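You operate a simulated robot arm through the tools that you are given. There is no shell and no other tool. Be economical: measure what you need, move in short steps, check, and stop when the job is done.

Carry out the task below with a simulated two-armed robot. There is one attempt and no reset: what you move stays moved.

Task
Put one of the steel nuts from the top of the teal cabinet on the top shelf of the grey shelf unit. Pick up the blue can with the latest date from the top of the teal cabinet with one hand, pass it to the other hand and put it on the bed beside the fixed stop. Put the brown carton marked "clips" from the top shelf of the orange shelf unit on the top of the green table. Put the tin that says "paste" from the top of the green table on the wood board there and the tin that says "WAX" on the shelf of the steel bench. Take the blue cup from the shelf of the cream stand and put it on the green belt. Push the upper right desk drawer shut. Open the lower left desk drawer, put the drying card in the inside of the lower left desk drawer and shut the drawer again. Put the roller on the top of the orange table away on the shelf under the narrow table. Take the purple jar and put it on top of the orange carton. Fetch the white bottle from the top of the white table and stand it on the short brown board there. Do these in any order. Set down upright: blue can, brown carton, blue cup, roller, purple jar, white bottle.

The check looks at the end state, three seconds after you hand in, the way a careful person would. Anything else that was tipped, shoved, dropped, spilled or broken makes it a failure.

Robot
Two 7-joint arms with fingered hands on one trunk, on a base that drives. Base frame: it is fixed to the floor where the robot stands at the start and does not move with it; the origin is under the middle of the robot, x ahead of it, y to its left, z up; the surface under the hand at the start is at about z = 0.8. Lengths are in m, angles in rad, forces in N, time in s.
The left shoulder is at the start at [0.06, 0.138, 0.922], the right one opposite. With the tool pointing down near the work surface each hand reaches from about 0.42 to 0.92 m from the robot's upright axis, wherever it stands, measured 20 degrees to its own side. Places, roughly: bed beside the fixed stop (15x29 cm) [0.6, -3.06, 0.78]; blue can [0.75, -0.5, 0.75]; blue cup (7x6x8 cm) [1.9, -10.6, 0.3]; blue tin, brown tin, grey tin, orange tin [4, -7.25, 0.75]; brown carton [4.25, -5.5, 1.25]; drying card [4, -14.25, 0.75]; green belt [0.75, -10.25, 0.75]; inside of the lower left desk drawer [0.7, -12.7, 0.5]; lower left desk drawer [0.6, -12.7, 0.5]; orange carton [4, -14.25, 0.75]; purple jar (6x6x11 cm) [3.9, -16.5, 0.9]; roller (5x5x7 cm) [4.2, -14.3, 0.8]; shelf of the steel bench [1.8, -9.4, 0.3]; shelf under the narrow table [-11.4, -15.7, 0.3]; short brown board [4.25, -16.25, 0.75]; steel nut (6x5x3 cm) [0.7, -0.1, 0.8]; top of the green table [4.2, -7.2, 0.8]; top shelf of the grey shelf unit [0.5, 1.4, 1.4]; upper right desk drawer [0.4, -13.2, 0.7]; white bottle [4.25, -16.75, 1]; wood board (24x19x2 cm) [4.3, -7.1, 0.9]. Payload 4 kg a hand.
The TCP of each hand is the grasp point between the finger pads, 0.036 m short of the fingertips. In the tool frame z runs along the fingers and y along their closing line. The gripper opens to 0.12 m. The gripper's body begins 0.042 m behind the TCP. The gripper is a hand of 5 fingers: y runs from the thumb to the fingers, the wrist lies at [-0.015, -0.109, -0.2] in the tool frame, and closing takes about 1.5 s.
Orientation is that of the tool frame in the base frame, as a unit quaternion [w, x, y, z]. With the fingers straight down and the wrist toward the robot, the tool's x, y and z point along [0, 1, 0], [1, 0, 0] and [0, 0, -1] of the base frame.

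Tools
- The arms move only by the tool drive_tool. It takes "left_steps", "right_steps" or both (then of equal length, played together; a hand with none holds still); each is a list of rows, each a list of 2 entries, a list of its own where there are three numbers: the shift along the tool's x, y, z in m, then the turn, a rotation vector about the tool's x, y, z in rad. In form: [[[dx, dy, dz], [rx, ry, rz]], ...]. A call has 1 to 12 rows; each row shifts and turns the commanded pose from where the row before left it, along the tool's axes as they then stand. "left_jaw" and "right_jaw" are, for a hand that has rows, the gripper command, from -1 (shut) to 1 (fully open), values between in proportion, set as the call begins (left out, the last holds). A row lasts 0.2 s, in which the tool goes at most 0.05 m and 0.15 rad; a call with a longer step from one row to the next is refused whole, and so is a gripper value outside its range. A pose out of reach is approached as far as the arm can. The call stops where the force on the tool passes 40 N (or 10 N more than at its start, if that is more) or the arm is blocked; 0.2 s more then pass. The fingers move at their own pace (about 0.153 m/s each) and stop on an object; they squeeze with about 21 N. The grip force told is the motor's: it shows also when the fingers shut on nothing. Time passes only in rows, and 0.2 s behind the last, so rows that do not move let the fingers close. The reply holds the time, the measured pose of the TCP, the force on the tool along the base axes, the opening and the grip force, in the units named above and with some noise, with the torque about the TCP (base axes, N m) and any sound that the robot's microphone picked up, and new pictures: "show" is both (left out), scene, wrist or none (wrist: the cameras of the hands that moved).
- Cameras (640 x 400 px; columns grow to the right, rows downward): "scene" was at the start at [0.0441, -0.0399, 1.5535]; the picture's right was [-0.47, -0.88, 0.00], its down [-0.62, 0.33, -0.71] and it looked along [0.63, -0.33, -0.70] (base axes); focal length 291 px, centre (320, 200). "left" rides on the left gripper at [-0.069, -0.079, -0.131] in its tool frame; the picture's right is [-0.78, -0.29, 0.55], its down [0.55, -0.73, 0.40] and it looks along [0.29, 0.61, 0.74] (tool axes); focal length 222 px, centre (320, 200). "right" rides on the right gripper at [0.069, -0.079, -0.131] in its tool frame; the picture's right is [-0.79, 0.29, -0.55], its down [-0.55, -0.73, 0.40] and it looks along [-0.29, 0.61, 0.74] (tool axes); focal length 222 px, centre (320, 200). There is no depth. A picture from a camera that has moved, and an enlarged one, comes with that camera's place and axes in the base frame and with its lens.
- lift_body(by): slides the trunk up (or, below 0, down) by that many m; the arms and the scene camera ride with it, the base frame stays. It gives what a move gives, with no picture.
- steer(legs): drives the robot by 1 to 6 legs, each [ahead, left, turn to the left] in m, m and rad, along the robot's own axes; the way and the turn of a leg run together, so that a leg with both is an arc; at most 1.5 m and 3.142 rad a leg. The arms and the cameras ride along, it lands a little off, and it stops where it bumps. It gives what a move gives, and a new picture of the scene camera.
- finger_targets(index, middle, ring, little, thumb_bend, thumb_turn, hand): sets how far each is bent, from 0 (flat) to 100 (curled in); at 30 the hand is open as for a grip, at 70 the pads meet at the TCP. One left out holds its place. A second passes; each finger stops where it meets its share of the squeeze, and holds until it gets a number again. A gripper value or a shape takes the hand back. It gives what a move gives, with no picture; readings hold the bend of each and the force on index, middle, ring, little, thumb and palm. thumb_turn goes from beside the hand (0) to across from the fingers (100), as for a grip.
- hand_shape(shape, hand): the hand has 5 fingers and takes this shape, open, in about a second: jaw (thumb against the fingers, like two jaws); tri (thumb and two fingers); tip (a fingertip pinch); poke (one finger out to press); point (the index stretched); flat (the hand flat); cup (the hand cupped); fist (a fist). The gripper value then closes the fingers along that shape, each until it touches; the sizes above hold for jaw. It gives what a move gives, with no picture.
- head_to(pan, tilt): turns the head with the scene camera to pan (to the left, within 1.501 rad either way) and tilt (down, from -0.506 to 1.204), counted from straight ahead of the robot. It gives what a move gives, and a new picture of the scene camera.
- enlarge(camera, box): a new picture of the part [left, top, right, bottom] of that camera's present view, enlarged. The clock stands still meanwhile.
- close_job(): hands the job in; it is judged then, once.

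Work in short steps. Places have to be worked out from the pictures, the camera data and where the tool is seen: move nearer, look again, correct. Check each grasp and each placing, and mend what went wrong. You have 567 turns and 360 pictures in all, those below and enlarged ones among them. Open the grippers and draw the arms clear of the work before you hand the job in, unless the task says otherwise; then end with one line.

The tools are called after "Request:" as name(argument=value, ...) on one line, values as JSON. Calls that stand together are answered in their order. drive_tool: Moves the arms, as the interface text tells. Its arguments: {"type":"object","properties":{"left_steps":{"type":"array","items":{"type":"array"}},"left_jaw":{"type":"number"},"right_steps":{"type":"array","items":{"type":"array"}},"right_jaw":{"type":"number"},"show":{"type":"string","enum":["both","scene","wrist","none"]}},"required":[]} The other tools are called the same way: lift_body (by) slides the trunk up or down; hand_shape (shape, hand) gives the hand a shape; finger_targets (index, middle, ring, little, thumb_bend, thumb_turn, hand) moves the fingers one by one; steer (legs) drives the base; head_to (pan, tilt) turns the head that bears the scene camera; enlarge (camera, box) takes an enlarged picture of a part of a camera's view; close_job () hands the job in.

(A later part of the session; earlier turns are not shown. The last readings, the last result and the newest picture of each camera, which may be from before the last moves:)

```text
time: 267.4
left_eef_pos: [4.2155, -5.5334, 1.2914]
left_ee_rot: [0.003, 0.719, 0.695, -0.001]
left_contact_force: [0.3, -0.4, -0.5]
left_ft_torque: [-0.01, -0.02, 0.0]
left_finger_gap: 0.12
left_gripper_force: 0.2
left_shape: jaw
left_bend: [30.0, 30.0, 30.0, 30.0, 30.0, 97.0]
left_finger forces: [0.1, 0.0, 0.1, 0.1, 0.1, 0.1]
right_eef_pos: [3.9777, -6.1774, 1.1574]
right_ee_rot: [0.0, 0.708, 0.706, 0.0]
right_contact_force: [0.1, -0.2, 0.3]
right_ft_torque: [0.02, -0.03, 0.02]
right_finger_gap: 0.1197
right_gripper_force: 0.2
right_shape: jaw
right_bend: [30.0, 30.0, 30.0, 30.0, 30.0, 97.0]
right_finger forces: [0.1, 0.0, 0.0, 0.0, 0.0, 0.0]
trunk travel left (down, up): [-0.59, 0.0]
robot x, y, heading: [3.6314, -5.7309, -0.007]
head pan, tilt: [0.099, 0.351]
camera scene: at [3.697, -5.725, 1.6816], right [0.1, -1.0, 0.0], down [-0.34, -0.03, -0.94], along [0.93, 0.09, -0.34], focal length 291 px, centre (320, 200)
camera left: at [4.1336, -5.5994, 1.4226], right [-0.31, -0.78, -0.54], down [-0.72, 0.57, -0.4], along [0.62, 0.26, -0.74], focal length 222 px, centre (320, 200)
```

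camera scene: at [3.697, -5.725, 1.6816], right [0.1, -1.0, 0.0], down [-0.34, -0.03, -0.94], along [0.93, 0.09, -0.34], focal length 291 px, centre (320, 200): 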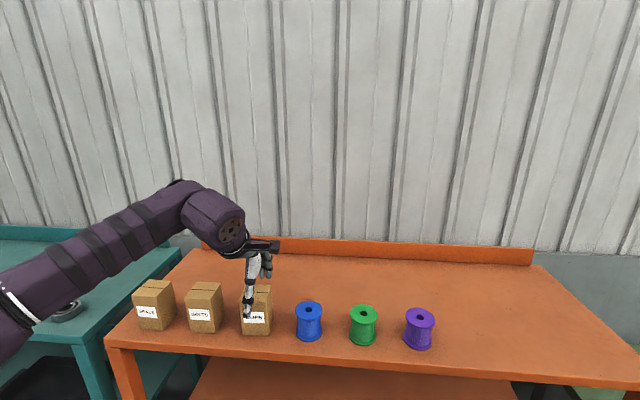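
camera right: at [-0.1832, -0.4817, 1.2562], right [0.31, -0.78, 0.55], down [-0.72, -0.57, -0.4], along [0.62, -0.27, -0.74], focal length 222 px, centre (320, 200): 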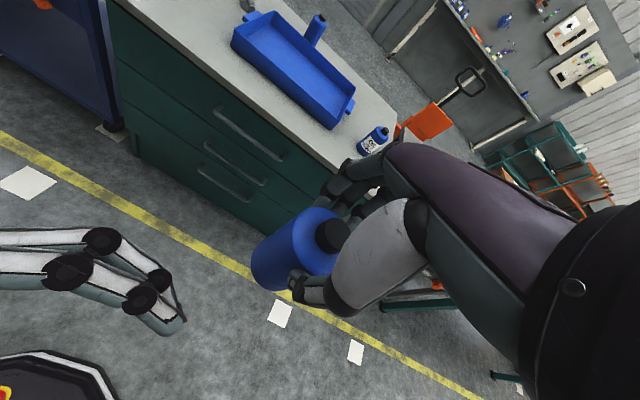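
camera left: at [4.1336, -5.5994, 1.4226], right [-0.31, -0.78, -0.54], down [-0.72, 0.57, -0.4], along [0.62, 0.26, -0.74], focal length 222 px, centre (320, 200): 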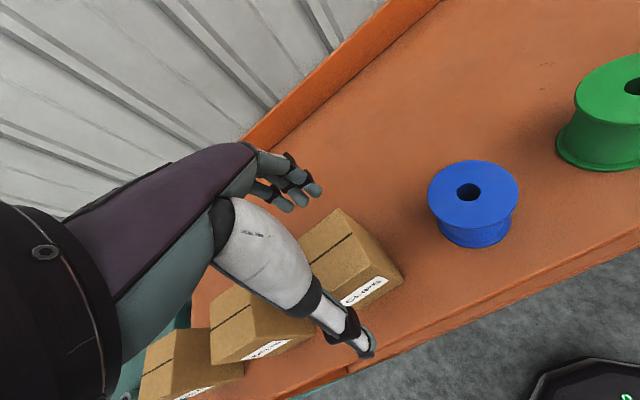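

Still centered. Descend to 1.218 and close.

Request:
drive_tool(left_steps=[[[-0.004, -0.003, 0.035], [0, 0, 0]], [[0, 0, 0.038], [0, 0, 0]], [[0, 0, 0], [0, 0, 0]]], show="none")

Request:
drive_tool(left_steps=[[[0, 0, 0], [0, 0, 0]], [[0, 0, 0], [0, 0, 0]], [[0, 0, 0], [0, 0, 0]], [[0, 0, 0], [0, 0, 0]], [[0, 0, 0], [0, 0, 0]], [[0, 0, 0], [0, 0, 0]], [[0, 0, 0], [0, 0, 0]]], left_jaw=-1, show="both")

```text
time: 268.2
left_eef_pos: [4.2124, -5.5397, 1.2184]
left_ee_rot: [0.003, 0.718, 0.696, -0.003]
left_contact_force: [-0.4, 0.5, 0.6]
left_ft_torque: [0.02, -0.02, 0.01]
left_finger_gap: 0.1195
left_gripper_force: 0.1
left_shape: jaw
left_bend: [30.0, 30.0, 30.0, 30.0, 30.0, 97.0]
left_finger forces: [0.0, 0.0, 0.0, 0.1, 0.3, 0.1]
right_eef_pos: [3.9776, -6.1786, 1.1579]
right_ee_rot: [0.0, 0.708, 0.706, 0.001]
right_contact_force: [-0.4, 0.8, 0.5]
right_ft_torque: [0.0, 0.0, -0.01]
right_finger_gap: 0.1201
right_gripper_force: 0.0
right_shape: jaw
right_bend: [30.0, 30.0, 30.0, 30.0, 30.0, 97.0]
right_finger forces: [0.0, 0.0, 0.0, 0.0, 0.0, 0.0]
trunk travel left (down, up): [-0.59, 0.0]
robot x, y, heading: [3.6302, -5.7295, -0.006]
head pan, tilt: [0.099, 0.351]
```

```text
time: 269.8
left_eef_pos: [4.2141, -5.5401, 1.219]
left_ee_rot: [0.004, 0.718, 0.696, -0.002]
left_contact_force: [6.0, 0.3, 12.8]
left_ft_torque: [0.01, -0.76, -0.01]
left_finger_gap: 0.0741
left_gripper_force: 21.1
left_shape: jaw
left_bend: [43.0, 48.0, 48.0, 71.0, 49.0, 98.0]
left_finger forces: [14.2, 8.4, 3.0, 1.3, 29.7, 0.1]
right_eef_pos: [3.9775, -6.1787, 1.1573]
right_ee_rot: [-0.001, 0.709, 0.705, 0.001]
right_contact_force: [0.5, 0.5, 1.6]
right_ft_torque: [-0.02, 0.02, -0.02]
right_finger_gap: 0.1195
right_gripper_force: 0.0
right_shape: jaw
right_bend: [30.0, 30.0, 30.0, 30.0, 30.0, 97.0]
right_finger forces: [0.0, 0.1, 0.1, 0.0, 0.0, 0.0]
trunk travel left (down, up): [-0.59, 0.0]
robot x, y, heading: [3.6337, -5.7311, -0.005]
head pan, tilt: [0.099, 0.351]
camera scene: at [3.6966, -5.7257, 1.6817], right [0.1, -1.0, 0.0], down [-0.34, -0.03, -0.94], along [0.93, 0.09, -0.34], focal length 291 px, centre (320, 200)
camera left: at [4.131, -5.6059, 1.3504], right [-0.31, -0.78, -0.54], down [-0.72, 0.57, -0.4], along [0.62, 0.26, -0.74], focal length 222 px, centre (320, 200)
```

scene: 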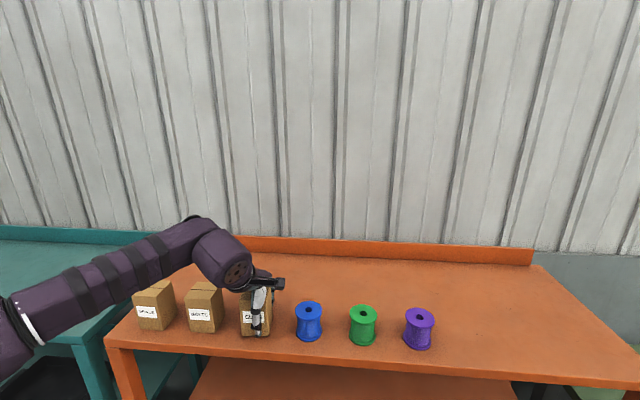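
left: 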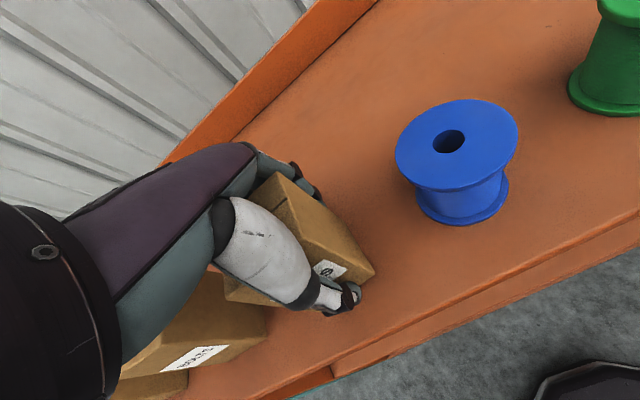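

Gripped. Lift straight up and check it comes cleanly.

Request:
drive_tool(left_steps=[[[0, 0, -0.02], [0, 0, 0]], [[0, 0, -0.04], [0, 0, 0]], [[0, 0, -0.04], [0, 0, 0]], [[0, -0.02, -0.04], [0, 0, 0]], [[0, -0.04, -0.02], [0, 0, 0]]], show="both")

```text
time: 271.0
left_eef_pos: [4.1519, -5.5357, 1.3804]
left_ee_rot: [0.003, 0.718, 0.696, -0.002]
left_contact_force: [-0.1, -0.5, -1.3]
left_ft_torque: [-0.02, -0.01, 0.0]
left_finger_gap: 0.0712
left_gripper_force: 20.6
left_shape: jaw
left_bend: [46.0, 51.0, 50.0, 71.0, 47.0, 98.0]
left_finger forces: [9.4, 4.6, 2.5, 0.7, 20.4, 0.1]
right_eef_pos: [3.978, -6.1776, 1.1573]
right_ee_rot: [0.0, 0.709, 0.706, -0.001]
right_contact_force: [-0.4, 0.3, -0.3]
right_ft_torque: [0.02, -0.04, 0.02]
right_finger_gap: 0.12
right_gripper_force: 0.0
right_shape: jaw
right_bend: [30.0, 30.0, 30.0, 30.0, 30.0, 97.0]
right_finger forces: [0.0, 0.0, 0.0, 0.0, 0.0, 0.0]
trunk travel left (down, up): [-0.59, 0.0]
robot x, y, heading: [3.6316, -5.7327, -0.003]
head pan, tilt: [0.099, 0.351]
camera scene: at [3.6959, -5.7247, 1.6816], right [0.1, -1.0, 0.0], down [-0.34, -0.03, -0.94], along [0.94, 0.09, -0.34], focal length 291 px, centre (320, 200)
camera left: at [4.0704, -5.6009, 1.5116], right [-0.32, -0.78, -0.54], down [-0.72, 0.57, -0.4], along [0.62, 0.26, -0.74], focal length 222 px, centre (320, 200)
```

scene: 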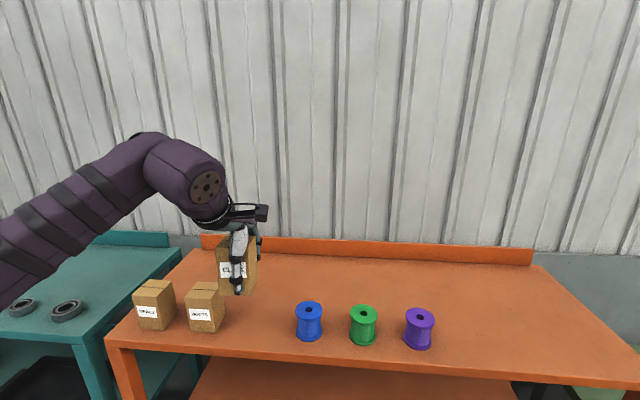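
left: 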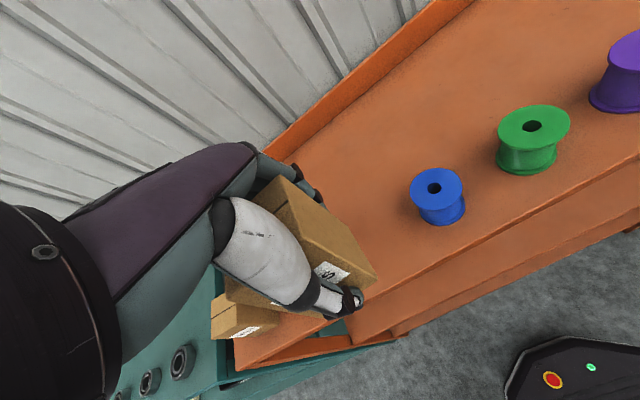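

Request:
enlarge(camera="scene", box=[120, 190, 320, 340])

```text
2.67 times, centred on (220, 265) of scene
camera zoom: at [3.6959, -5.7247, 1.6816], right [0.1, -1.0, 0.0], down [-0.34, -0.03, -0.94], along [0.94, 0.09, -0.34], focal length 776 px, centre (587, 27)
```

zoom: 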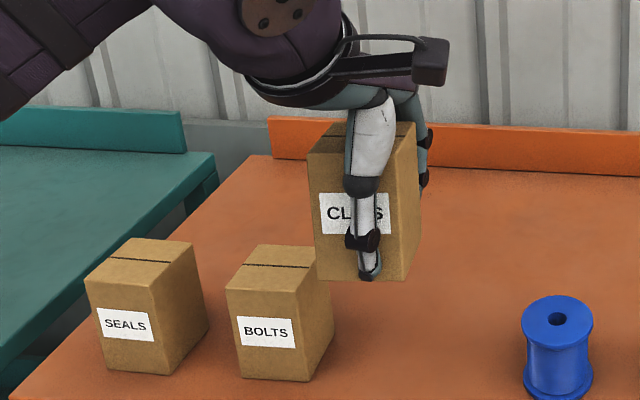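

Held well, neighbours untouched. Back off, move right to the green table.

Request:
steer(legs=[[-0.5, 0, 0], [0, -1.4, 0.01]])

Request:
drive_tool(left_steps=[[[0, 0, 0.045], [0, 0, 0]], [[0, 0, 0.045], [0, 0, 0]], [[0, 0, 0.045], [0, 0, 0]], [[0, 0, 0.045], [0, 0, 0]], [[0, 0, 0.045], [0, 0, 0]]], show="none")

Request:
lift_body(by=-0.09)

Request:
head_to(pan=0.0, tilt=0.75)

```text
time: 280.6
left_eef_pos: [3.6644, -6.9357, 1.3795]
left_ee_rot: [0.003, 0.708, 0.706, -0.002]
left_contact_force: [-0.1, -0.5, -2.2]
left_ft_torque: [-0.04, 0.01, -0.03]
left_finger_gap: 0.0714
left_gripper_force: 20.8
left_shape: jaw
left_bend: [46.0, 51.0, 50.0, 71.0, 47.0, 98.0]
left_finger forces: [9.4, 4.6, 2.5, 0.7, 20.3, 0.0]
right_eef_pos: [3.5084, -7.5816, 1.1578]
right_ee_rot: [-0.001, 0.699, 0.716, 0.001]
right_contact_force: [-0.4, 0.2, 0.8]
right_ft_torque: [0.02, -0.03, 0.02]
right_finger_gap: 0.1198
right_gripper_force: 0.2
right_shape: jaw
right_bend: [30.0, 30.0, 30.0, 30.0, 30.0, 97.0]
right_finger forces: [0.1, 0.0, 0.0, 0.0, 0.0, 0.0]
trunk travel left (down, up): [-0.59, 0.0]
robot x, y, heading: [3.1486, -7.1472, 0.023]
head pan, tilt: [0.099, 0.351]
camera scene: at [3.214, -7.1376, 1.6816], right [0.12, -0.99, 0.0], down [-0.34, -0.04, -0.94], along [0.93, 0.12, -0.34], focal length 291 px, centre (320, 200)
```

scene: 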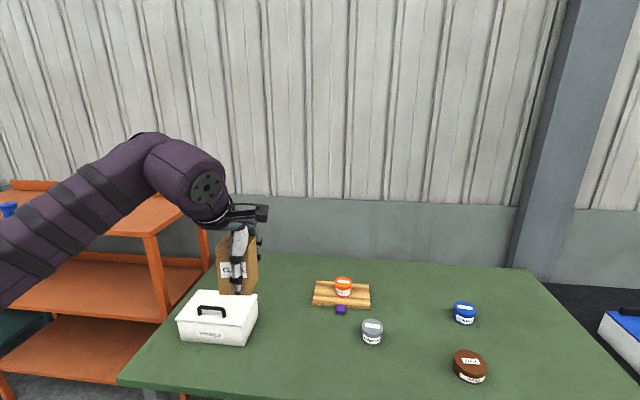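

```text
time: 281.8
left_eef_pos: [3.6649, -6.934, 1.1539]
left_ee_rot: [0.004, 0.708, 0.706, -0.002]
left_contact_force: [-0.5, 0.0, -1.7]
left_ft_torque: [-0.04, 0.04, -0.02]
left_finger_gap: 0.0708
left_gripper_force: 21.1
left_shape: jaw
left_bend: [46.0, 51.0, 51.0, 71.0, 47.0, 98.0]
left_finger forces: [9.2, 4.6, 2.5, 0.6, 19.5, 0.0]
right_eef_pos: [3.508, -7.5823, 1.1567]
right_ee_rot: [-0.001, 0.699, 0.716, 0.0]
right_contact_force: [-0.2, 0.0, -0.1]
right_ft_torque: [-0.03, -0.01, 0.01]
right_finger_gap: 0.1198
right_gripper_force: 0.0
right_shape: jaw
right_bend: [30.0, 30.0, 30.0, 30.0, 30.0, 97.0]
right_finger forces: [0.0, 0.0, 0.1, 0.0, 0.1, 0.1]
trunk travel left (down, up): [-0.59, 0.0]
robot x, y, heading: [3.1496, -7.1504, 0.024]
head pan, tilt: [0.099, 0.351]
```

```text
time: 283.0
left_eef_pos: [3.6653, -6.935, 1.0647]
left_ee_rot: [0.003, 0.708, 0.706, -0.002]
left_contact_force: [0.5, -1.0, -2.2]
left_ft_torque: [-0.01, 0.01, -0.01]
left_finger_gap: 0.071
left_gripper_force: 21.0
left_shape: jaw
left_bend: [46.0, 51.0, 51.0, 71.0, 47.0, 98.0]
left_finger forces: [9.2, 4.5, 2.4, 0.6, 19.4, 0.1]
right_eef_pos: [3.5075, -7.5804, 1.0675]
right_ee_rot: [0.0, 0.698, 0.716, 0.0]
right_contact_force: [0.1, 0.1, -0.2]
right_ft_torque: [-0.01, 0.01, -0.01]
right_finger_gap: 0.1198
right_gripper_force: 0.0
right_shape: jaw
right_bend: [30.0, 30.0, 30.0, 30.0, 30.0, 97.0]
right_finger forces: [0.0, 0.0, 0.0, 0.1, 0.0, 0.0]
trunk travel left (down, up): [-0.5, 0.09]
robot x, y, heading: [3.15, -7.1462, 0.02]
head pan, tilt: [0.099, 0.351]
```

```text
time: 283.9
left_eef_pos: [3.6656, -6.9349, 1.0645]
left_ee_rot: [0.003, 0.708, 0.706, -0.002]
left_contact_force: [-1.4, 0.3, -1.5]
left_ft_torque: [0.03, -0.02, -0.02]
left_finger_gap: 0.0709
left_gripper_force: 20.9
left_shape: jaw
left_bend: [46.0, 51.0, 51.0, 71.0, 47.0, 98.0]
left_finger forces: [9.1, 4.5, 2.5, 0.7, 19.4, 0.0]
right_eef_pos: [3.5086, -7.5814, 1.0675]
right_ee_rot: [0.0, 0.698, 0.716, 0.0]
right_contact_force: [0.7, 0.7, 0.2]
right_ft_torque: [-0.02, -0.03, 0.01]
right_finger_gap: 0.1199
right_gripper_force: 0.0
right_shape: jaw
right_bend: [30.0, 30.0, 30.0, 30.0, 30.0, 97.0]
right_finger forces: [0.0, 0.0, 0.0, 0.0, 0.1, 0.1]
trunk travel left (down, up): [-0.5, 0.09]
robot x, y, heading: [3.1477, -7.1474, 0.023]
head pan, tilt: [0.0, 0.75]
camera scene: at [3.2044, -7.1467, 1.556], right [0.03, -1.0, 0.0], down [-0.68, -0.02, -0.73], along [0.73, 0.02, -0.68], focal length 291 px, centre (320, 200)
```

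scene: 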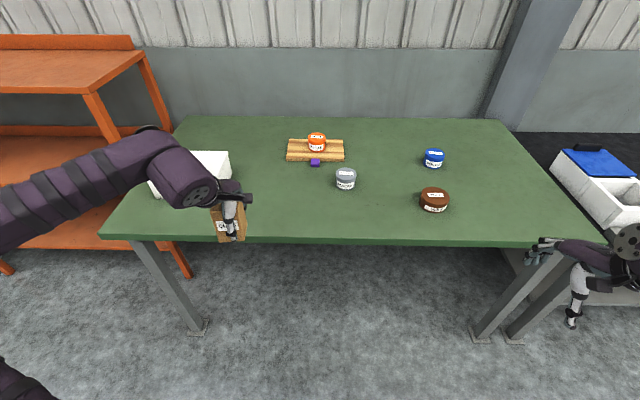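

Drive up so the carton hovers over a free spot around (4.0,-7.0).

Request:
steer(legs=[[0.33, -0.07, -0.02]])

Request:
drive_tool(left_steps=[[[0, 0.01, 0.04], [0, 0, 0]], [[0, 0.01, 0.04], [0, 0, 0]], [[0, 0, 0.03], [0, 0, 0]]], show="both")

```text
time: 286.1
left_eef_pos: [3.9944, -7.0075, 1.064]
left_ee_rot: [0.003, 0.714, 0.7, -0.003]
left_contact_force: [0.3, -0.2, -2.4]
left_ft_torque: [-0.04, 0.0, -0.02]
left_finger_gap: 0.0708
left_gripper_force: 21.1
left_shape: jaw
left_bend: [46.0, 51.0, 51.0, 71.0, 47.0, 98.0]
left_finger forces: [9.2, 4.5, 2.5, 0.5, 19.3, 0.0]
right_eef_pos: [3.8261, -7.6525, 1.0673]
right_ee_rot: [-0.001, 0.704, 0.71, 0.0]
right_contact_force: [0.8, -0.3, 1.4]
right_ft_torque: [0.02, 0.04, -0.01]
right_finger_gap: 0.1197
right_gripper_force: 0.1
right_shape: jaw
right_bend: [30.0, 30.0, 30.0, 30.0, 30.0, 97.0]
right_finger forces: [0.0, 0.0, 0.0, 0.1, 0.0, 0.0]
trunk travel left (down, up): [-0.5, 0.09]
robot x, y, heading: [3.4708, -7.2098, 0.01]
head pan, tilt: [0.0, 0.75]
camera scene: at [3.5299, -7.212, 1.5559], right [0.01, -1.0, 0.0], down [-0.68, -0.01, -0.73], along [0.73, 0.01, -0.68], focal length 291 px, centre (320, 200)
```

scene: 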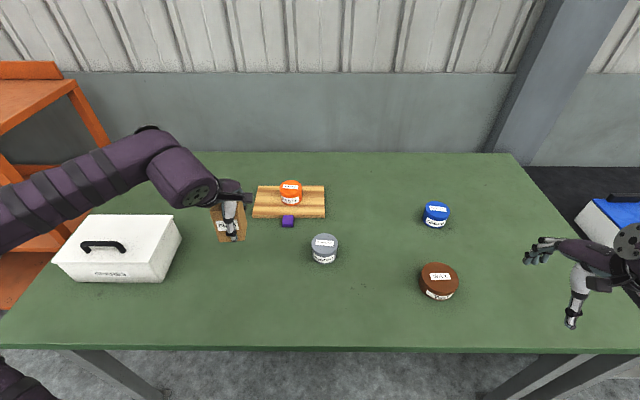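

```text
time: 286.9
left_eef_pos: [4.0128, -7.009, 0.9551]
left_ee_rot: [0.003, 0.714, 0.7, -0.002]
left_contact_force: [0.2, -1.3, -1.8]
left_ft_torque: [-0.01, -0.01, 0.03]
left_finger_gap: 0.0707
left_gripper_force: 21.4
left_shape: jaw
left_bend: [46.0, 51.0, 51.0, 71.0, 47.0, 98.0]
left_finger forces: [9.2, 4.4, 2.4, 0.4, 19.0, 0.0]
right_eef_pos: [3.826, -7.6512, 1.0688]
right_ee_rot: [-0.001, 0.705, 0.709, 0.0]
right_contact_force: [-0.3, 0.1, -0.8]
right_ft_torque: [-0.03, -0.01, 0.0]
right_finger_gap: 0.1198
right_gripper_force: 0.1
right_shape: jaw
right_bend: [30.0, 30.0, 30.0, 30.0, 30.0, 97.0]
right_finger forces: [0.0, 0.0, 0.1, 0.0, 0.0, 0.1]
trunk travel left (down, up): [-0.5, 0.09]
robot x, y, heading: [3.4742, -7.217, 0.005]
head pan, tilt: [0.0, 0.75]
camera scene: at [3.5291, -7.212, 1.556], right [0.01, -1.0, 0.0], down [-0.68, -0.01, -0.73], along [0.73, 0.01, -0.68], focal length 291 px, centre (320, 200)
camera left: at [3.9313, -7.076, 1.0865], right [-0.31, -0.78, -0.54], down [-0.72, 0.56, -0.4], along [0.62, 0.27, -0.74], focal length 222 px, centre (320, 200)
```

scene: 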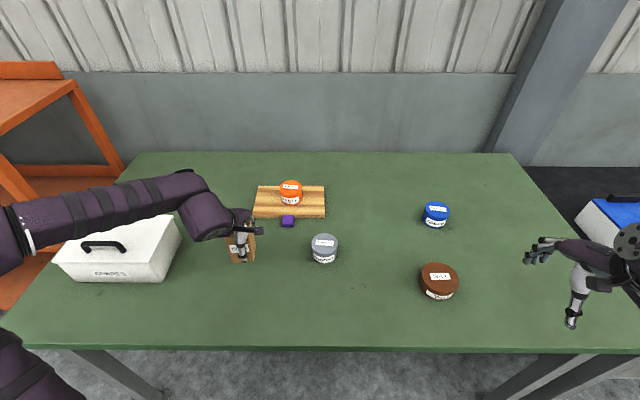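
left: 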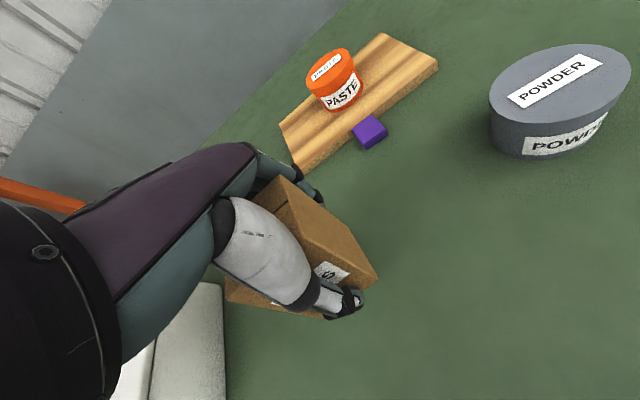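

Lower until contact.

Request:
drive_tool(left_steps=[[[0, 0, 0.025], [0, 0, 0]], [[0, 0, 0.012], [0, 0, 0]], [[0, 0, 0.007], [0, 0, 0]], [[0, 0, 0.005], [0, 0, 0]], [[0, 0, 0.005], [0, 0, 0]]], show="none")

```text
time: 288.1
left_eef_pos: [4.0116, -7.0103, 0.9016]
left_ee_rot: [0.003, 0.715, 0.7, -0.001]
left_contact_force: [-1.4, 1.7, 8.5]
left_ft_torque: [-0.02, -0.18, -0.01]
left_finger_gap: 0.0708
left_gripper_force: 21.3
left_shape: jaw
left_bend: [46.0, 51.0, 51.0, 71.0, 47.0, 98.0]
left_finger forces: [9.7, 4.8, 2.6, 0.4, 23.3, 0.0]
right_eef_pos: [3.8253, -7.6521, 1.0678]
right_ee_rot: [0.0, 0.704, 0.71, 0.001]
right_contact_force: [-0.6, 0.5, 0.2]
right_ft_torque: [-0.01, -0.01, 0.02]
right_finger_gap: 0.12
right_gripper_force: 0.2
right_shape: jaw
right_bend: [30.0, 30.0, 30.0, 30.0, 30.0, 97.0]
right_finger forces: [0.1, 0.1, 0.0, 0.0, 0.0, 0.1]
trunk travel left (down, up): [-0.5, 0.09]
robot x, y, heading: [3.474, -7.2129, 0.007]
head pan, tilt: [0.0, 0.75]
```

Contact. Press 2 mm more, open and retreat up.

Request:
drive_tool(left_steps=[[[0, 0, 0.002], [0, 0, 0]], [[0, 0, 0], [0, 0, 0]]], show="none")

Request:
drive_tool(left_steps=[[[0, 0, 0], [0, 0, 0]], [[0, 0, 0], [0, 0, 0]], [[0, 0, 0], [0, 0, 0]], [[0, 0, 0], [0, 0, 0]], [[0, 0, -0.03], [0, 0, 0]], [[0, 0, -0.045], [0, 0, 0]], [[0, 0, -0.045], [0, 0, 0]], [[0.03, -0.03, -0.02], [0, 0, 0]]], left_jaw=1, show="both")

```text
time: 288.7
left_eef_pos: [4.0117, -7.011, 0.9017]
left_ee_rot: [0.004, 0.714, 0.7, -0.001]
left_contact_force: [-3.4, 2.1, 23.6]
left_ft_torque: [0.04, -0.5, -0.02]
left_finger_gap: 0.0709
left_gripper_force: 20.6
left_shape: jaw
left_bend: [46.0, 51.0, 51.0, 71.0, 47.0, 98.0]
left_finger forces: [10.7, 5.6, 3.0, 0.4, 33.0, 0.0]
right_eef_pos: [3.8231, -7.6512, 1.0685]
right_ee_rot: [0.0, 0.704, 0.71, 0.001]
right_contact_force: [-0.3, -1.0, 0.1]
right_ft_torque: [0.03, 0.0, -0.02]
right_finger_gap: 0.1198
right_gripper_force: 0.1
right_shape: jaw
right_bend: [30.0, 30.0, 30.0, 30.0, 30.0, 97.0]
right_finger forces: [0.0, 0.1, 0.1, 0.0, 0.0, 0.0]
trunk travel left (down, up): [-0.5, 0.09]
robot x, y, heading: [3.4731, -7.2096, 0.008]
head pan, tilt: [0.0, 0.75]
```

```text
time: 290.5
left_eef_pos: [3.9817, -6.9876, 1.0383]
left_ee_rot: [0.001, 0.716, 0.698, 0.001]
left_contact_force: [-2.0, 7.1, -1.5]
left_ft_torque: [-0.58, -0.05, 0.04]
left_finger_gap: 0.1197
left_gripper_force: 0.1
left_shape: jaw
left_bend: [30.0, 30.0, 30.0, 30.0, 30.0, 97.0]
left_finger forces: [0.1, 0.1, 0.0, 0.0, 0.1, 0.1]
right_eef_pos: [3.8238, -7.656, 1.0649]
right_ee_rot: [-0.001, 0.705, 0.709, 0.002]
right_contact_force: [0.4, -1.8, -1.6]
right_ft_torque: [0.13, -0.01, 0.01]
right_finger_gap: 0.1198
right_gripper_force: 0.0
right_shape: jaw
right_bend: [30.0, 30.0, 30.0, 30.0, 30.0, 97.0]
right_finger forces: [0.0, 0.1, 0.1, 0.1, 0.0, 0.1]
trunk travel left (down, up): [-0.5, 0.09]
robot x, y, heading: [3.4761, -7.2118, 0.005]
head pan, tilt: [0.0, 0.75]
camera scene: at [3.5266, -7.2184, 1.5559], right [0.01, -1.0, 0.0], down [-0.68, 0.0, -0.73], along [0.73, 0.01, -0.68], focal length 291 px, centre (320, 200)
camera left: at [3.9006, -7.0528, 1.1688], right [-0.31, -0.78, -0.55], down [-0.72, 0.57, -0.4], along [0.62, 0.27, -0.73], focal length 222 px, centre (320, 200)
```

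scene: 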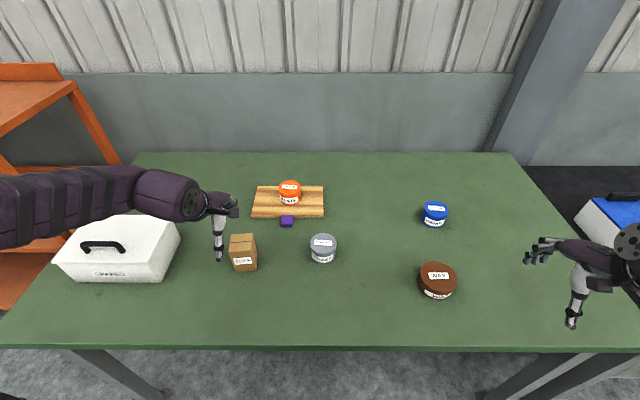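
left: 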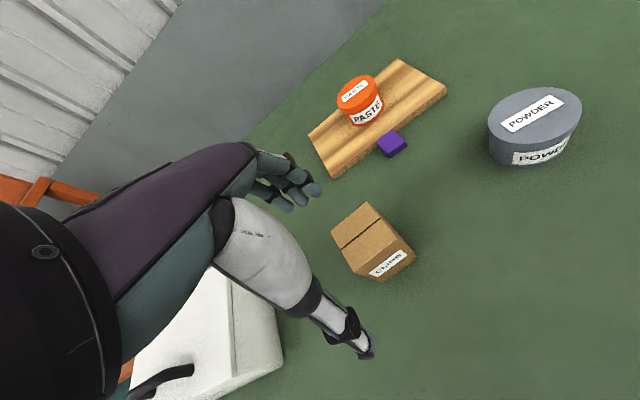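

Carton stands upright on the table. Raise the left hand slightly and bring the right hand over the WAX tin (~(3.955,-7.52)).

Request:
drive_tool(left_steps=[[[0, 0, -0.03], [0, 0, 0]], [[0, -0.02, -0.03], [0, 0, 0]], [[-0.02, -0.03, 0], [0, 0, 0]], [[-0.02, -0.03, 0], [0, 0, 0]]], right_steps=[[[0.034, 0.033, 0], [0, 0, 0]], [[0.034, 0.033, 0], [0, 0, 0]], [[0.034, 0.033, 0], [0, 0, 0]], [[0.034, 0.033, 0.02], [0, 0, 0]]], show="both")

```text
refused: row 4 steps farther than a row can; nothing moved
```

Request:
drive_tool(left_steps=[[[0, 0, -0.03], [0, 0, 0]], [[0, -0.02, -0.03], [0, 0, 0]], [[-0.02, -0.03, 0], [0, 0, 0]], [[-0.02, -0.03, 0], [0, 0, 0]]], right_steps=[[[0.034, 0.033, 0], [0, 0, 0]], [[0.034, 0.033, 0], [0, 0, 0]], [[0.034, 0.033, 0], [0, 0, 0]], [[0.034, 0.033, 0.0], [0, 0, 0]]], show="both")

```text
time: 291.5
left_eef_pos: [3.9032, -7.016, 1.0969]
left_ee_rot: [0.003, 0.713, 0.701, -0.002]
left_contact_force: [0.3, -0.3, 0.4]
left_ft_torque: [0.0, 0.01, 0.02]
left_finger_gap: 0.1197
left_gripper_force: 0.0
left_shape: jaw
left_bend: [30.0, 30.0, 30.0, 30.0, 30.0, 97.0]
left_finger forces: [0.0, 0.0, 0.0, 0.0, 0.1, 0.0]
right_eef_pos: [3.9568, -7.5161, 1.0649]
right_ee_rot: [-0.001, 0.704, 0.71, 0.0]
right_contact_force: [0.9, -0.6, -0.2]
right_ft_torque: [0.02, 0.02, 0.05]
right_finger_gap: 0.1197
right_gripper_force: 0.2
right_shape: jaw
right_bend: [30.0, 30.0, 30.0, 30.0, 30.0, 97.0]
right_finger forces: [0.0, 0.0, 0.0, 0.1, 0.0, 0.0]
trunk travel left (down, up): [-0.5, 0.09]
robot x, y, heading: [3.4751, -7.2089, 0.01]
head pan, tilt: [0.0, 0.75]
camera scene: at [3.5292, -7.2116, 1.5559], right [0.01, -1.0, 0.0], down [-0.68, -0.01, -0.73], along [0.73, 0.01, -0.68], focal length 291 px, centre (320, 200)
camera right: at [3.8769, -7.4449, 1.1956], right [0.3, -0.78, 0.55], down [-0.73, -0.56, -0.4], along [0.61, -0.28, -0.74], focal length 222 px, centre (320, 200)
camera left: at [3.8214, -7.0828, 1.2284], right [-0.3, -0.78, -0.54], down [-0.72, 0.56, -0.4], along [0.62, 0.27, -0.74], focal length 222 px, centre (320, 200)
```

scene: 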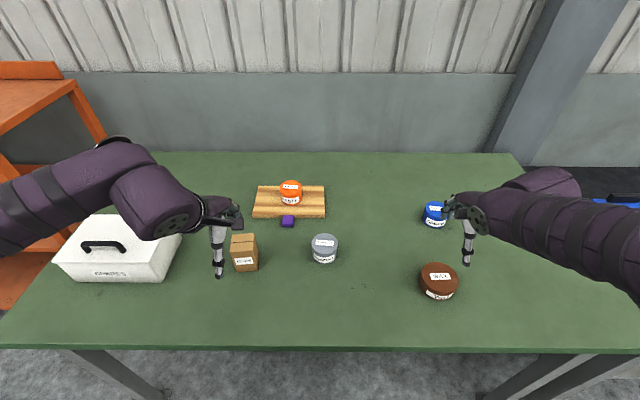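
right: 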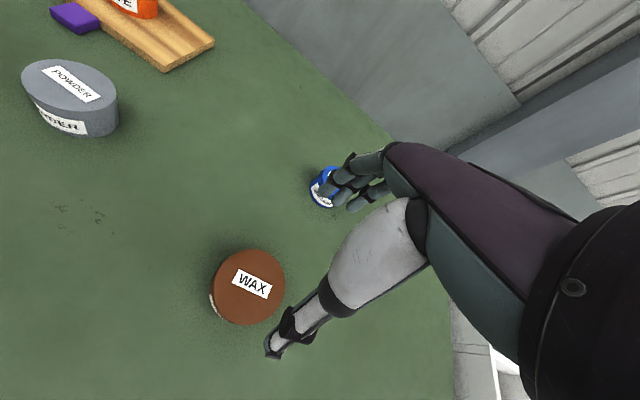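
left: 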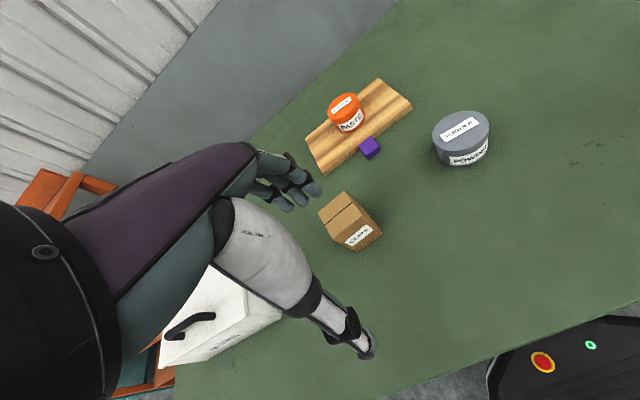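

WAX at (3.943,-7.515). Center and descend halfway.

Request:
drive_tool(right_steps=[[[0.001, -0.013, 0.03], [0, 0, 0]], [[0, 0, 0.045], [0, 0, 0]], [[0, 0, 0.03], [0, 0, 0]]], show="wrist")

```text
time: 292.5
left_eef_pos: [3.9027, -7.017, 1.0978]
left_ee_rot: [0.003, 0.714, 0.7, -0.002]
left_contact_force: [0.0, -0.1, -0.7]
left_ft_torque: [0.0, -0.01, -0.01]
left_finger_gap: 0.1198
left_gripper_force: 0.1
left_shape: jaw
left_bend: [30.0, 30.0, 30.0, 30.0, 30.0, 97.0]
left_finger forces: [0.0, 0.0, 0.0, 0.0, 0.0, 0.0]
right_eef_pos: [3.9687, -7.4069, 1.0223]
right_ee_rot: [0.048, 0.606, 0.792, 0.051]
right_contact_force: [0.1, 1.5, 0.7]
right_ft_torque: [0.02, -0.02, 0.03]
right_finger_gap: 0.1201
right_gripper_force: 0.1
right_shape: jaw
right_bend: [30.0, 30.0, 30.0, 30.0, 30.0, 97.0]
right_finger forces: [0.0, 0.1, 0.0, 0.0, 0.1, 0.0]
right hand out of reach, approached as far as the arm can: row 2
trunk travel left (down, up): [-0.5, 0.09]
robot x, y, heading: [3.4744, -7.2122, 0.006]
head pan, tilt: [0.0, 0.75]
stopped in row 3 (right hand): the arm was blocked; the commanded pose is now the measured one
camera right: at [3.8567, -7.3618, 1.1393], right [0.41, -0.69, 0.59], down [-0.5, -0.71, -0.49], along [0.76, -0.1, -0.64], focal length 222 px, centre (320, 200)
```

right: 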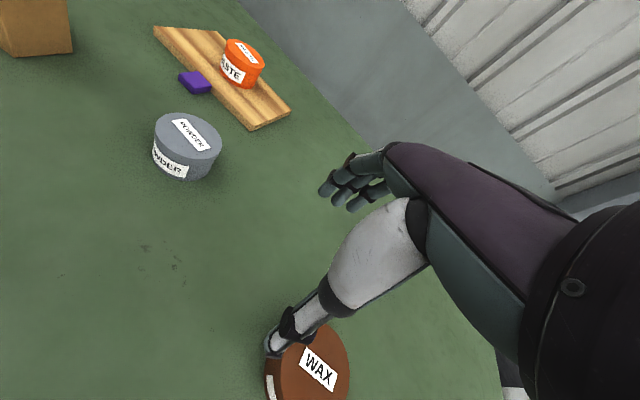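

The arm hit a joint limit this close in. I raise the hand, and back the base so the tin sits farther out.

Request:
drive_tool(right_steps=[[[0, 0, -0.03], [0, 0, 0]], [[0, 0, -0.03], [0, 0, 0]]], show="none")

Request:
steer(legs=[[-0.2, -0.07, 0]])

```text
time: 293.1
left_eef_pos: [3.9006, -7.0161, 1.0972]
left_ee_rot: [0.003, 0.714, 0.7, -0.002]
left_contact_force: [0.3, -0.6, -0.8]
left_ft_torque: [0.02, -0.01, -0.03]
left_finger_gap: 0.1199
left_gripper_force: 0.1
left_shape: jaw
left_bend: [30.0, 30.0, 30.0, 30.0, 30.0, 97.0]
left_finger forces: [0.1, 0.0, 0.0, 0.0, 0.0, 0.0]
right_eef_pos: [3.9594, -7.4127, 1.0823]
right_ee_rot: [0.047, 0.613, 0.787, 0.048]
right_contact_force: [-0.5, 10.7, 3.8]
right_ft_torque: [-0.84, 0.03, -0.08]
right_finger_gap: 0.1197
right_gripper_force: 0.0
right_shape: jaw
right_bend: [30.0, 30.0, 30.0, 30.0, 30.0, 97.0]
right_finger forces: [0.1, 0.0, 0.0, 0.1, 0.0, 0.0]
trunk travel left (down, up): [-0.5, 0.09]
robot x, y, heading: [3.4761, -7.2108, 0.012]
head pan, tilt: [0.0, 0.75]
```

```text
time: 294.7
left_eef_pos: [3.702, -7.0903, 1.0978]
left_ee_rot: [0.003, 0.715, 0.699, -0.002]
left_contact_force: [-0.8, -1.1, -0.2]
left_ft_torque: [-0.03, -0.02, 0.0]
left_finger_gap: 0.12
left_gripper_force: 0.0
left_shape: jaw
left_bend: [30.0, 30.0, 30.0, 30.0, 30.0, 97.0]
left_finger forces: [0.1, 0.0, 0.0, 0.1, 0.0, 0.1]
right_eef_pos: [3.7581, -7.4811, 1.0843]
right_ee_rot: [0.049, 0.608, 0.791, 0.051]
right_contact_force: [0.8, -1.0, 0.8]
right_ft_torque: [0.02, -0.05, 0.0]
right_finger_gap: 0.1199
right_gripper_force: 0.0
right_shape: jaw
right_bend: [30.0, 30.0, 30.0, 30.0, 30.0, 97.0]
right_finger forces: [0.1, 0.0, 0.0, 0.0, 0.0, 0.0]
trunk travel left (down, up): [-0.5, 0.09]
robot x, y, heading: [3.2728, -7.2818, 0.004]
head pan, tilt: [0.0, 0.75]
camera scene: at [3.328, -7.2847, 1.556], right [0.0, -1.0, 0.0], down [-0.68, 0.0, -0.73], along [0.73, 0.0, -0.68], focal length 291 px, centre (320, 200)
```

scene: 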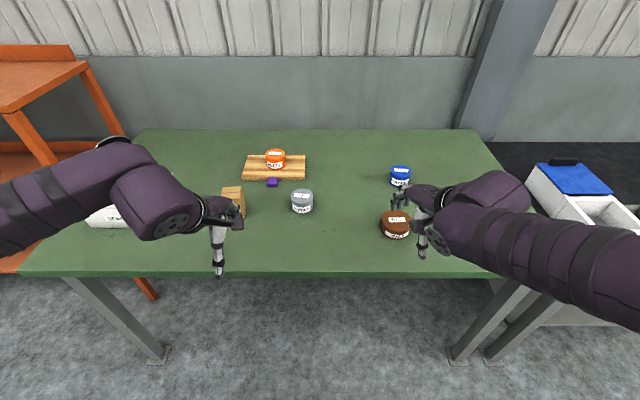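

Restore fingers-down orientation of the right hand, then move to above the tin.

Request:
drive_tool(right_steps=[[[0, 0, 0], [0.047, -0.001, 0.087]], [[0, 0, 0], [0.047, -0.001, 0.087]], [[0, 0, 0], [0.047, -0.001, 0.087]], [[-0.007, 0.037, 0.012], [0, 0, 0]], [[-0.007, 0.037, 0.012], [0, 0, 0]], [[-0.007, 0.037, 0.012], [0, 0, 0]], [[-0.007, 0.037, 0.012], [0, 0, 0]], [[-0.007, 0.037, 0.012], [0, 0, 0]]], show="wrist")

```text
time: 296.5
left_eef_pos: [3.7043, -7.0912, 1.0969]
left_ee_rot: [0.002, 0.715, 0.699, -0.003]
left_contact_force: [-0.3, -0.1, 0.0]
left_ft_torque: [-0.02, -0.01, 0.01]
left_finger_gap: 0.1202
left_gripper_force: 0.0
left_shape: jaw
left_bend: [30.0, 30.0, 30.0, 30.0, 30.0, 97.0]
left_finger forces: [0.0, 0.0, 0.0, 0.1, 0.0, 0.0]
right_eef_pos: [3.9455, -7.5128, 1.0223]
right_ee_rot: [0.001, 0.707, 0.707, 0.0]
right_contact_force: [-0.4, 0.0, 0.7]
right_ft_torque: [0.0, -0.01, -0.01]
right_finger_gap: 0.12
right_gripper_force: 0.0
right_shape: jaw
right_bend: [30.0, 30.0, 30.0, 30.0, 30.0, 97.0]
right_finger forces: [0.0, 0.0, 0.0, 0.1, 0.1, 0.1]
trunk travel left (down, up): [-0.5, 0.09]
robot x, y, heading: [3.2735, -7.2857, 0.004]
head pan, tilt: [0.0, 0.75]
camera right: at [3.8667, -7.4425, 1.153], right [0.29, -0.78, 0.55], down [-0.74, -0.55, -0.4], along [0.61, -0.29, -0.74], focal length 222 px, centre (320, 200)
```

right: 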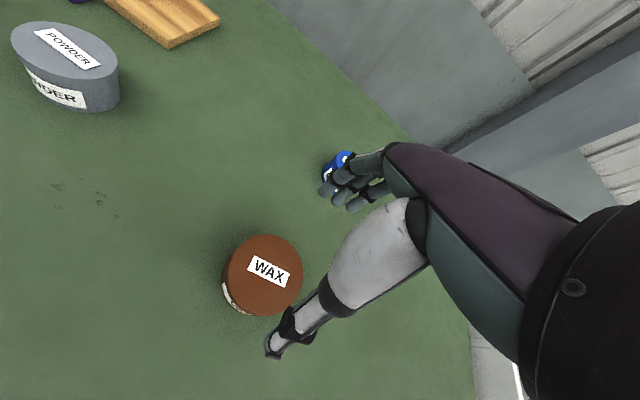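

Tin confirmed at (3.942,-7.515), top 0.895. Descend to 0.885.

Request:
drive_tool(right_steps=[[[-0.002, -0.0035, 0.045], [0, 0, 0]], [[0, 0, 0.045], [0, 0, 0]], [[0, 0, 0.03], [0, 0, 0]], [[0, 0, 0.017], [0, 0, 0]]], show="wrist")

```text
time: 297.5
left_eef_pos: [3.7038, -7.0905, 1.0973]
left_ee_rot: [0.003, 0.716, 0.699, -0.002]
left_contact_force: [0.0, -1.3, -0.6]
left_ft_torque: [-0.02, 0.04, 0.0]
left_finger_gap: 0.12
left_gripper_force: 0.0
left_shape: jaw
left_bend: [30.0, 30.0, 30.0, 30.0, 30.0, 97.0]
left_finger forces: [0.1, 0.0, 0.1, 0.0, 0.1, 0.0]
right_eef_pos: [3.9404, -7.5168, 0.887]
right_ee_rot: [0.0, 0.708, 0.706, 0.001]
right_contact_force: [-0.8, -0.8, 1.9]
right_ft_torque: [-0.01, -0.11, -0.01]
right_finger_gap: 0.1195
right_gripper_force: 0.0
right_shape: jaw
right_bend: [30.0, 30.0, 30.0, 30.0, 30.0, 97.0]
right_finger forces: [0.0, 0.9, 0.0, 0.0, 0.0, 0.0]
trunk travel left (down, up): [-0.5, 0.09]
robot x, y, heading: [3.2757, -7.2849, 0.005]
head pan, tilt: [0.0, 0.75]
camera right: at [3.862, -7.4456, 1.0164], right [0.29, -0.79, 0.55], down [-0.74, -0.55, -0.4], along [0.61, -0.29, -0.74], focal length 222 px, centre (320, 200)
```

right: 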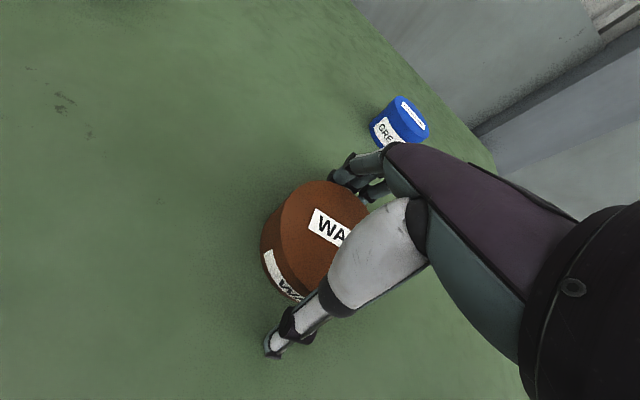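

A far finger grazes the tin; raise 1.5 cm, shift 1 cm forward, and descend again.

Request:
drive_tool(right_steps=[[[0, 0, -0.02], [0, 0, 0]], [[0, 0.01, 0], [0, 0, 0]], [[0, 0, 0.02], [0, 0, 0]], [[0, 0, 0.002], [0, 0, 0]]], show="none")

```text
time: 298.5
left_eef_pos: [3.7031, -7.0905, 1.0971]
left_ee_rot: [0.003, 0.716, 0.698, -0.002]
left_contact_force: [-0.2, -0.4, 0.1]
left_ft_torque: [-0.01, -0.02, 0.0]
left_finger_gap: 0.1197
left_gripper_force: 0.1
left_shape: jaw
left_bend: [30.0, 30.0, 30.0, 30.0, 30.0, 97.0]
left_finger forces: [0.0, 0.0, 0.0, 0.0, 0.0, 0.0]
right_eef_pos: [3.9507, -7.5167, 0.8874]
right_ee_rot: [0.0, 0.707, 0.707, 0.001]
right_contact_force: [-1.2, 0.1, 2.5]
right_ft_torque: [0.01, 0.11, 0.0]
right_finger_gap: 0.1198
right_gripper_force: 0.2
right_shape: jaw
right_bend: [30.0, 30.0, 30.0, 30.0, 29.0, 97.0]
right_finger forces: [0.0, 0.2, 0.0, 0.0, 2.3, 0.0]
trunk travel left (down, up): [-0.5, 0.09]
robot x, y, heading: [3.2738, -7.2796, 0.004]
head pan, tilt: [0.0, 0.75]
```

Thumb and middle finger now both graze the sides, so it's straddled. Close.

Request:
drive_tool(right_steps=[[[0, -0.003, 0], [0, 0, 0]], [[0, 0, 0], [0, 0, 0]], [[0, 0, 0], [0, 0, 0]], [[0, 0, 0], [0, 0, 0]], [[0, 0, 0], [0, 0, 0]], [[0, 0, 0], [0, 0, 0]]], right_jaw=-1, show="wrist")

```text
time: 299.9
left_eef_pos: [3.7029, -7.0906, 1.0963]
left_ee_rot: [0.004, 0.715, 0.699, -0.002]
left_contact_force: [0.2, -0.5, 0.4]
left_ft_torque: [0.03, -0.02, 0.02]
left_finger_gap: 0.1199
left_gripper_force: 0.0
left_shape: jaw
left_bend: [30.0, 30.0, 30.0, 30.0, 30.0, 97.0]
left_finger forces: [0.0, 0.0, 0.0, 0.1, 0.0, 0.0]
right_eef_pos: [3.949, -7.5162, 0.886]
right_ee_rot: [0.001, 0.708, 0.706, 0.001]
right_contact_force: [-1.7, -0.5, 9.1]
right_ft_torque: [0.0, -0.39, -0.07]
right_finger_gap: 0.0938
right_gripper_force: 20.5
right_shape: jaw
right_bend: [36.0, 38.0, 41.0, 67.0, 34.0, 98.0]
right_finger forces: [16.8, 4.5, 2.7, 0.0, 27.3, 0.0]
trunk travel left (down, up): [-0.5, 0.09]
robot x, y, heading: [3.2739, -7.2809, 0.007]
head pan, tilt: [0.0, 0.75]
camera right: at [3.8693, -7.4464, 1.0165], right [0.29, -0.79, 0.55], down [-0.73, -0.55, -0.4], along [0.61, -0.29, -0.73], focal length 222 px, centre (320, 200)
```

right: 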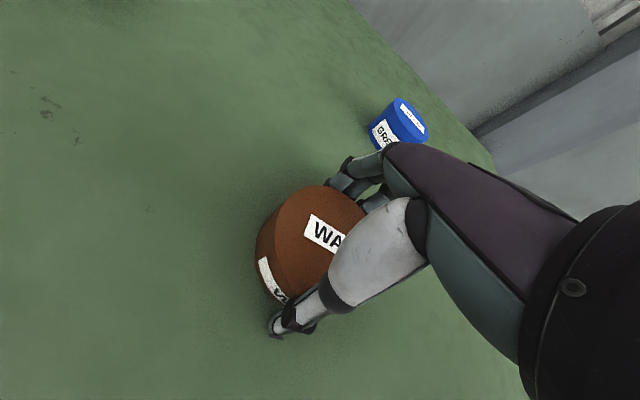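

Gripped. Lift and check.

Request:
drive_tool(right_steps=[[[0, 0, -0.02], [0, 0, 0]], [[0, 0, -0.04], [0, 0, 0]], [[0, 0, -0.04], [0, 0, 0]], [[0, 0, -0.04], [0, 0, 0]], [[0, 0, -0.03], [0, 0, 0]]], show="both")

```text
time: 301.1
left_eef_pos: [3.7038, -7.0906, 1.0971]
left_ee_rot: [0.003, 0.715, 0.699, -0.002]
left_contact_force: [0.0, 0.0, 0.3]
left_ft_torque: [0.01, 0.05, 0.02]
left_finger_gap: 0.1197
left_gripper_force: 0.1
left_shape: jaw
left_bend: [30.0, 30.0, 30.0, 30.0, 30.0, 97.0]
left_finger forces: [0.0, 0.0, 0.0, 0.1, 0.0, 0.0]
right_eef_pos: [3.9479, -7.5166, 1.0552]
right_ee_rot: [0.0, 0.707, 0.707, 0.0]
right_contact_force: [-0.4, 0.5, -2.9]
right_ft_torque: [0.0, -0.01, 0.04]
right_finger_gap: 0.0953
right_gripper_force: 20.8
right_shape: jaw
right_bend: [36.0, 38.0, 41.0, 67.0, 35.0, 98.0]
right_finger forces: [16.3, 5.1, 2.7, 0.1, 25.1, 0.1]
trunk travel left (down, up): [-0.5, 0.09]
robot x, y, heading: [3.2792, -7.2829, 0.005]
head pan, tilt: [0.0, 0.75]
camera scene: at [3.3293, -7.2841, 1.5559], right [0.0, -1.0, 0.0], down [-0.68, 0.0, -0.73], along [0.73, 0.0, -0.68], focal length 291 px, centre (320, 200)
camera right: at [3.8696, -7.4456, 1.1848], right [0.29, -0.78, 0.55], down [-0.73, -0.55, -0.4], along [0.61, -0.29, -0.74], focal length 222 px, centre (320, 200)
```

scene: 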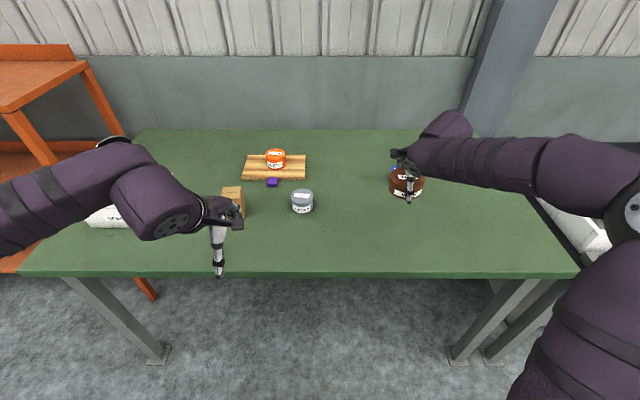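
right: 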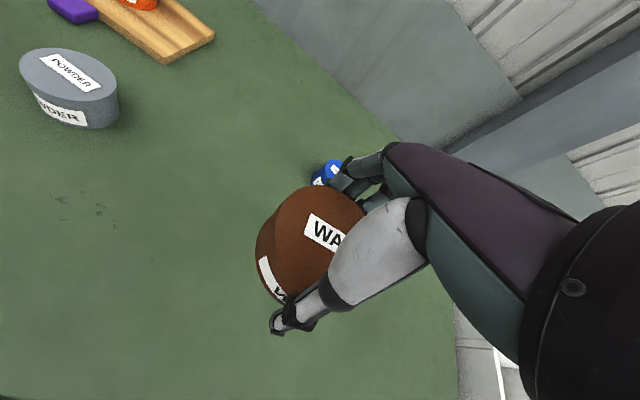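

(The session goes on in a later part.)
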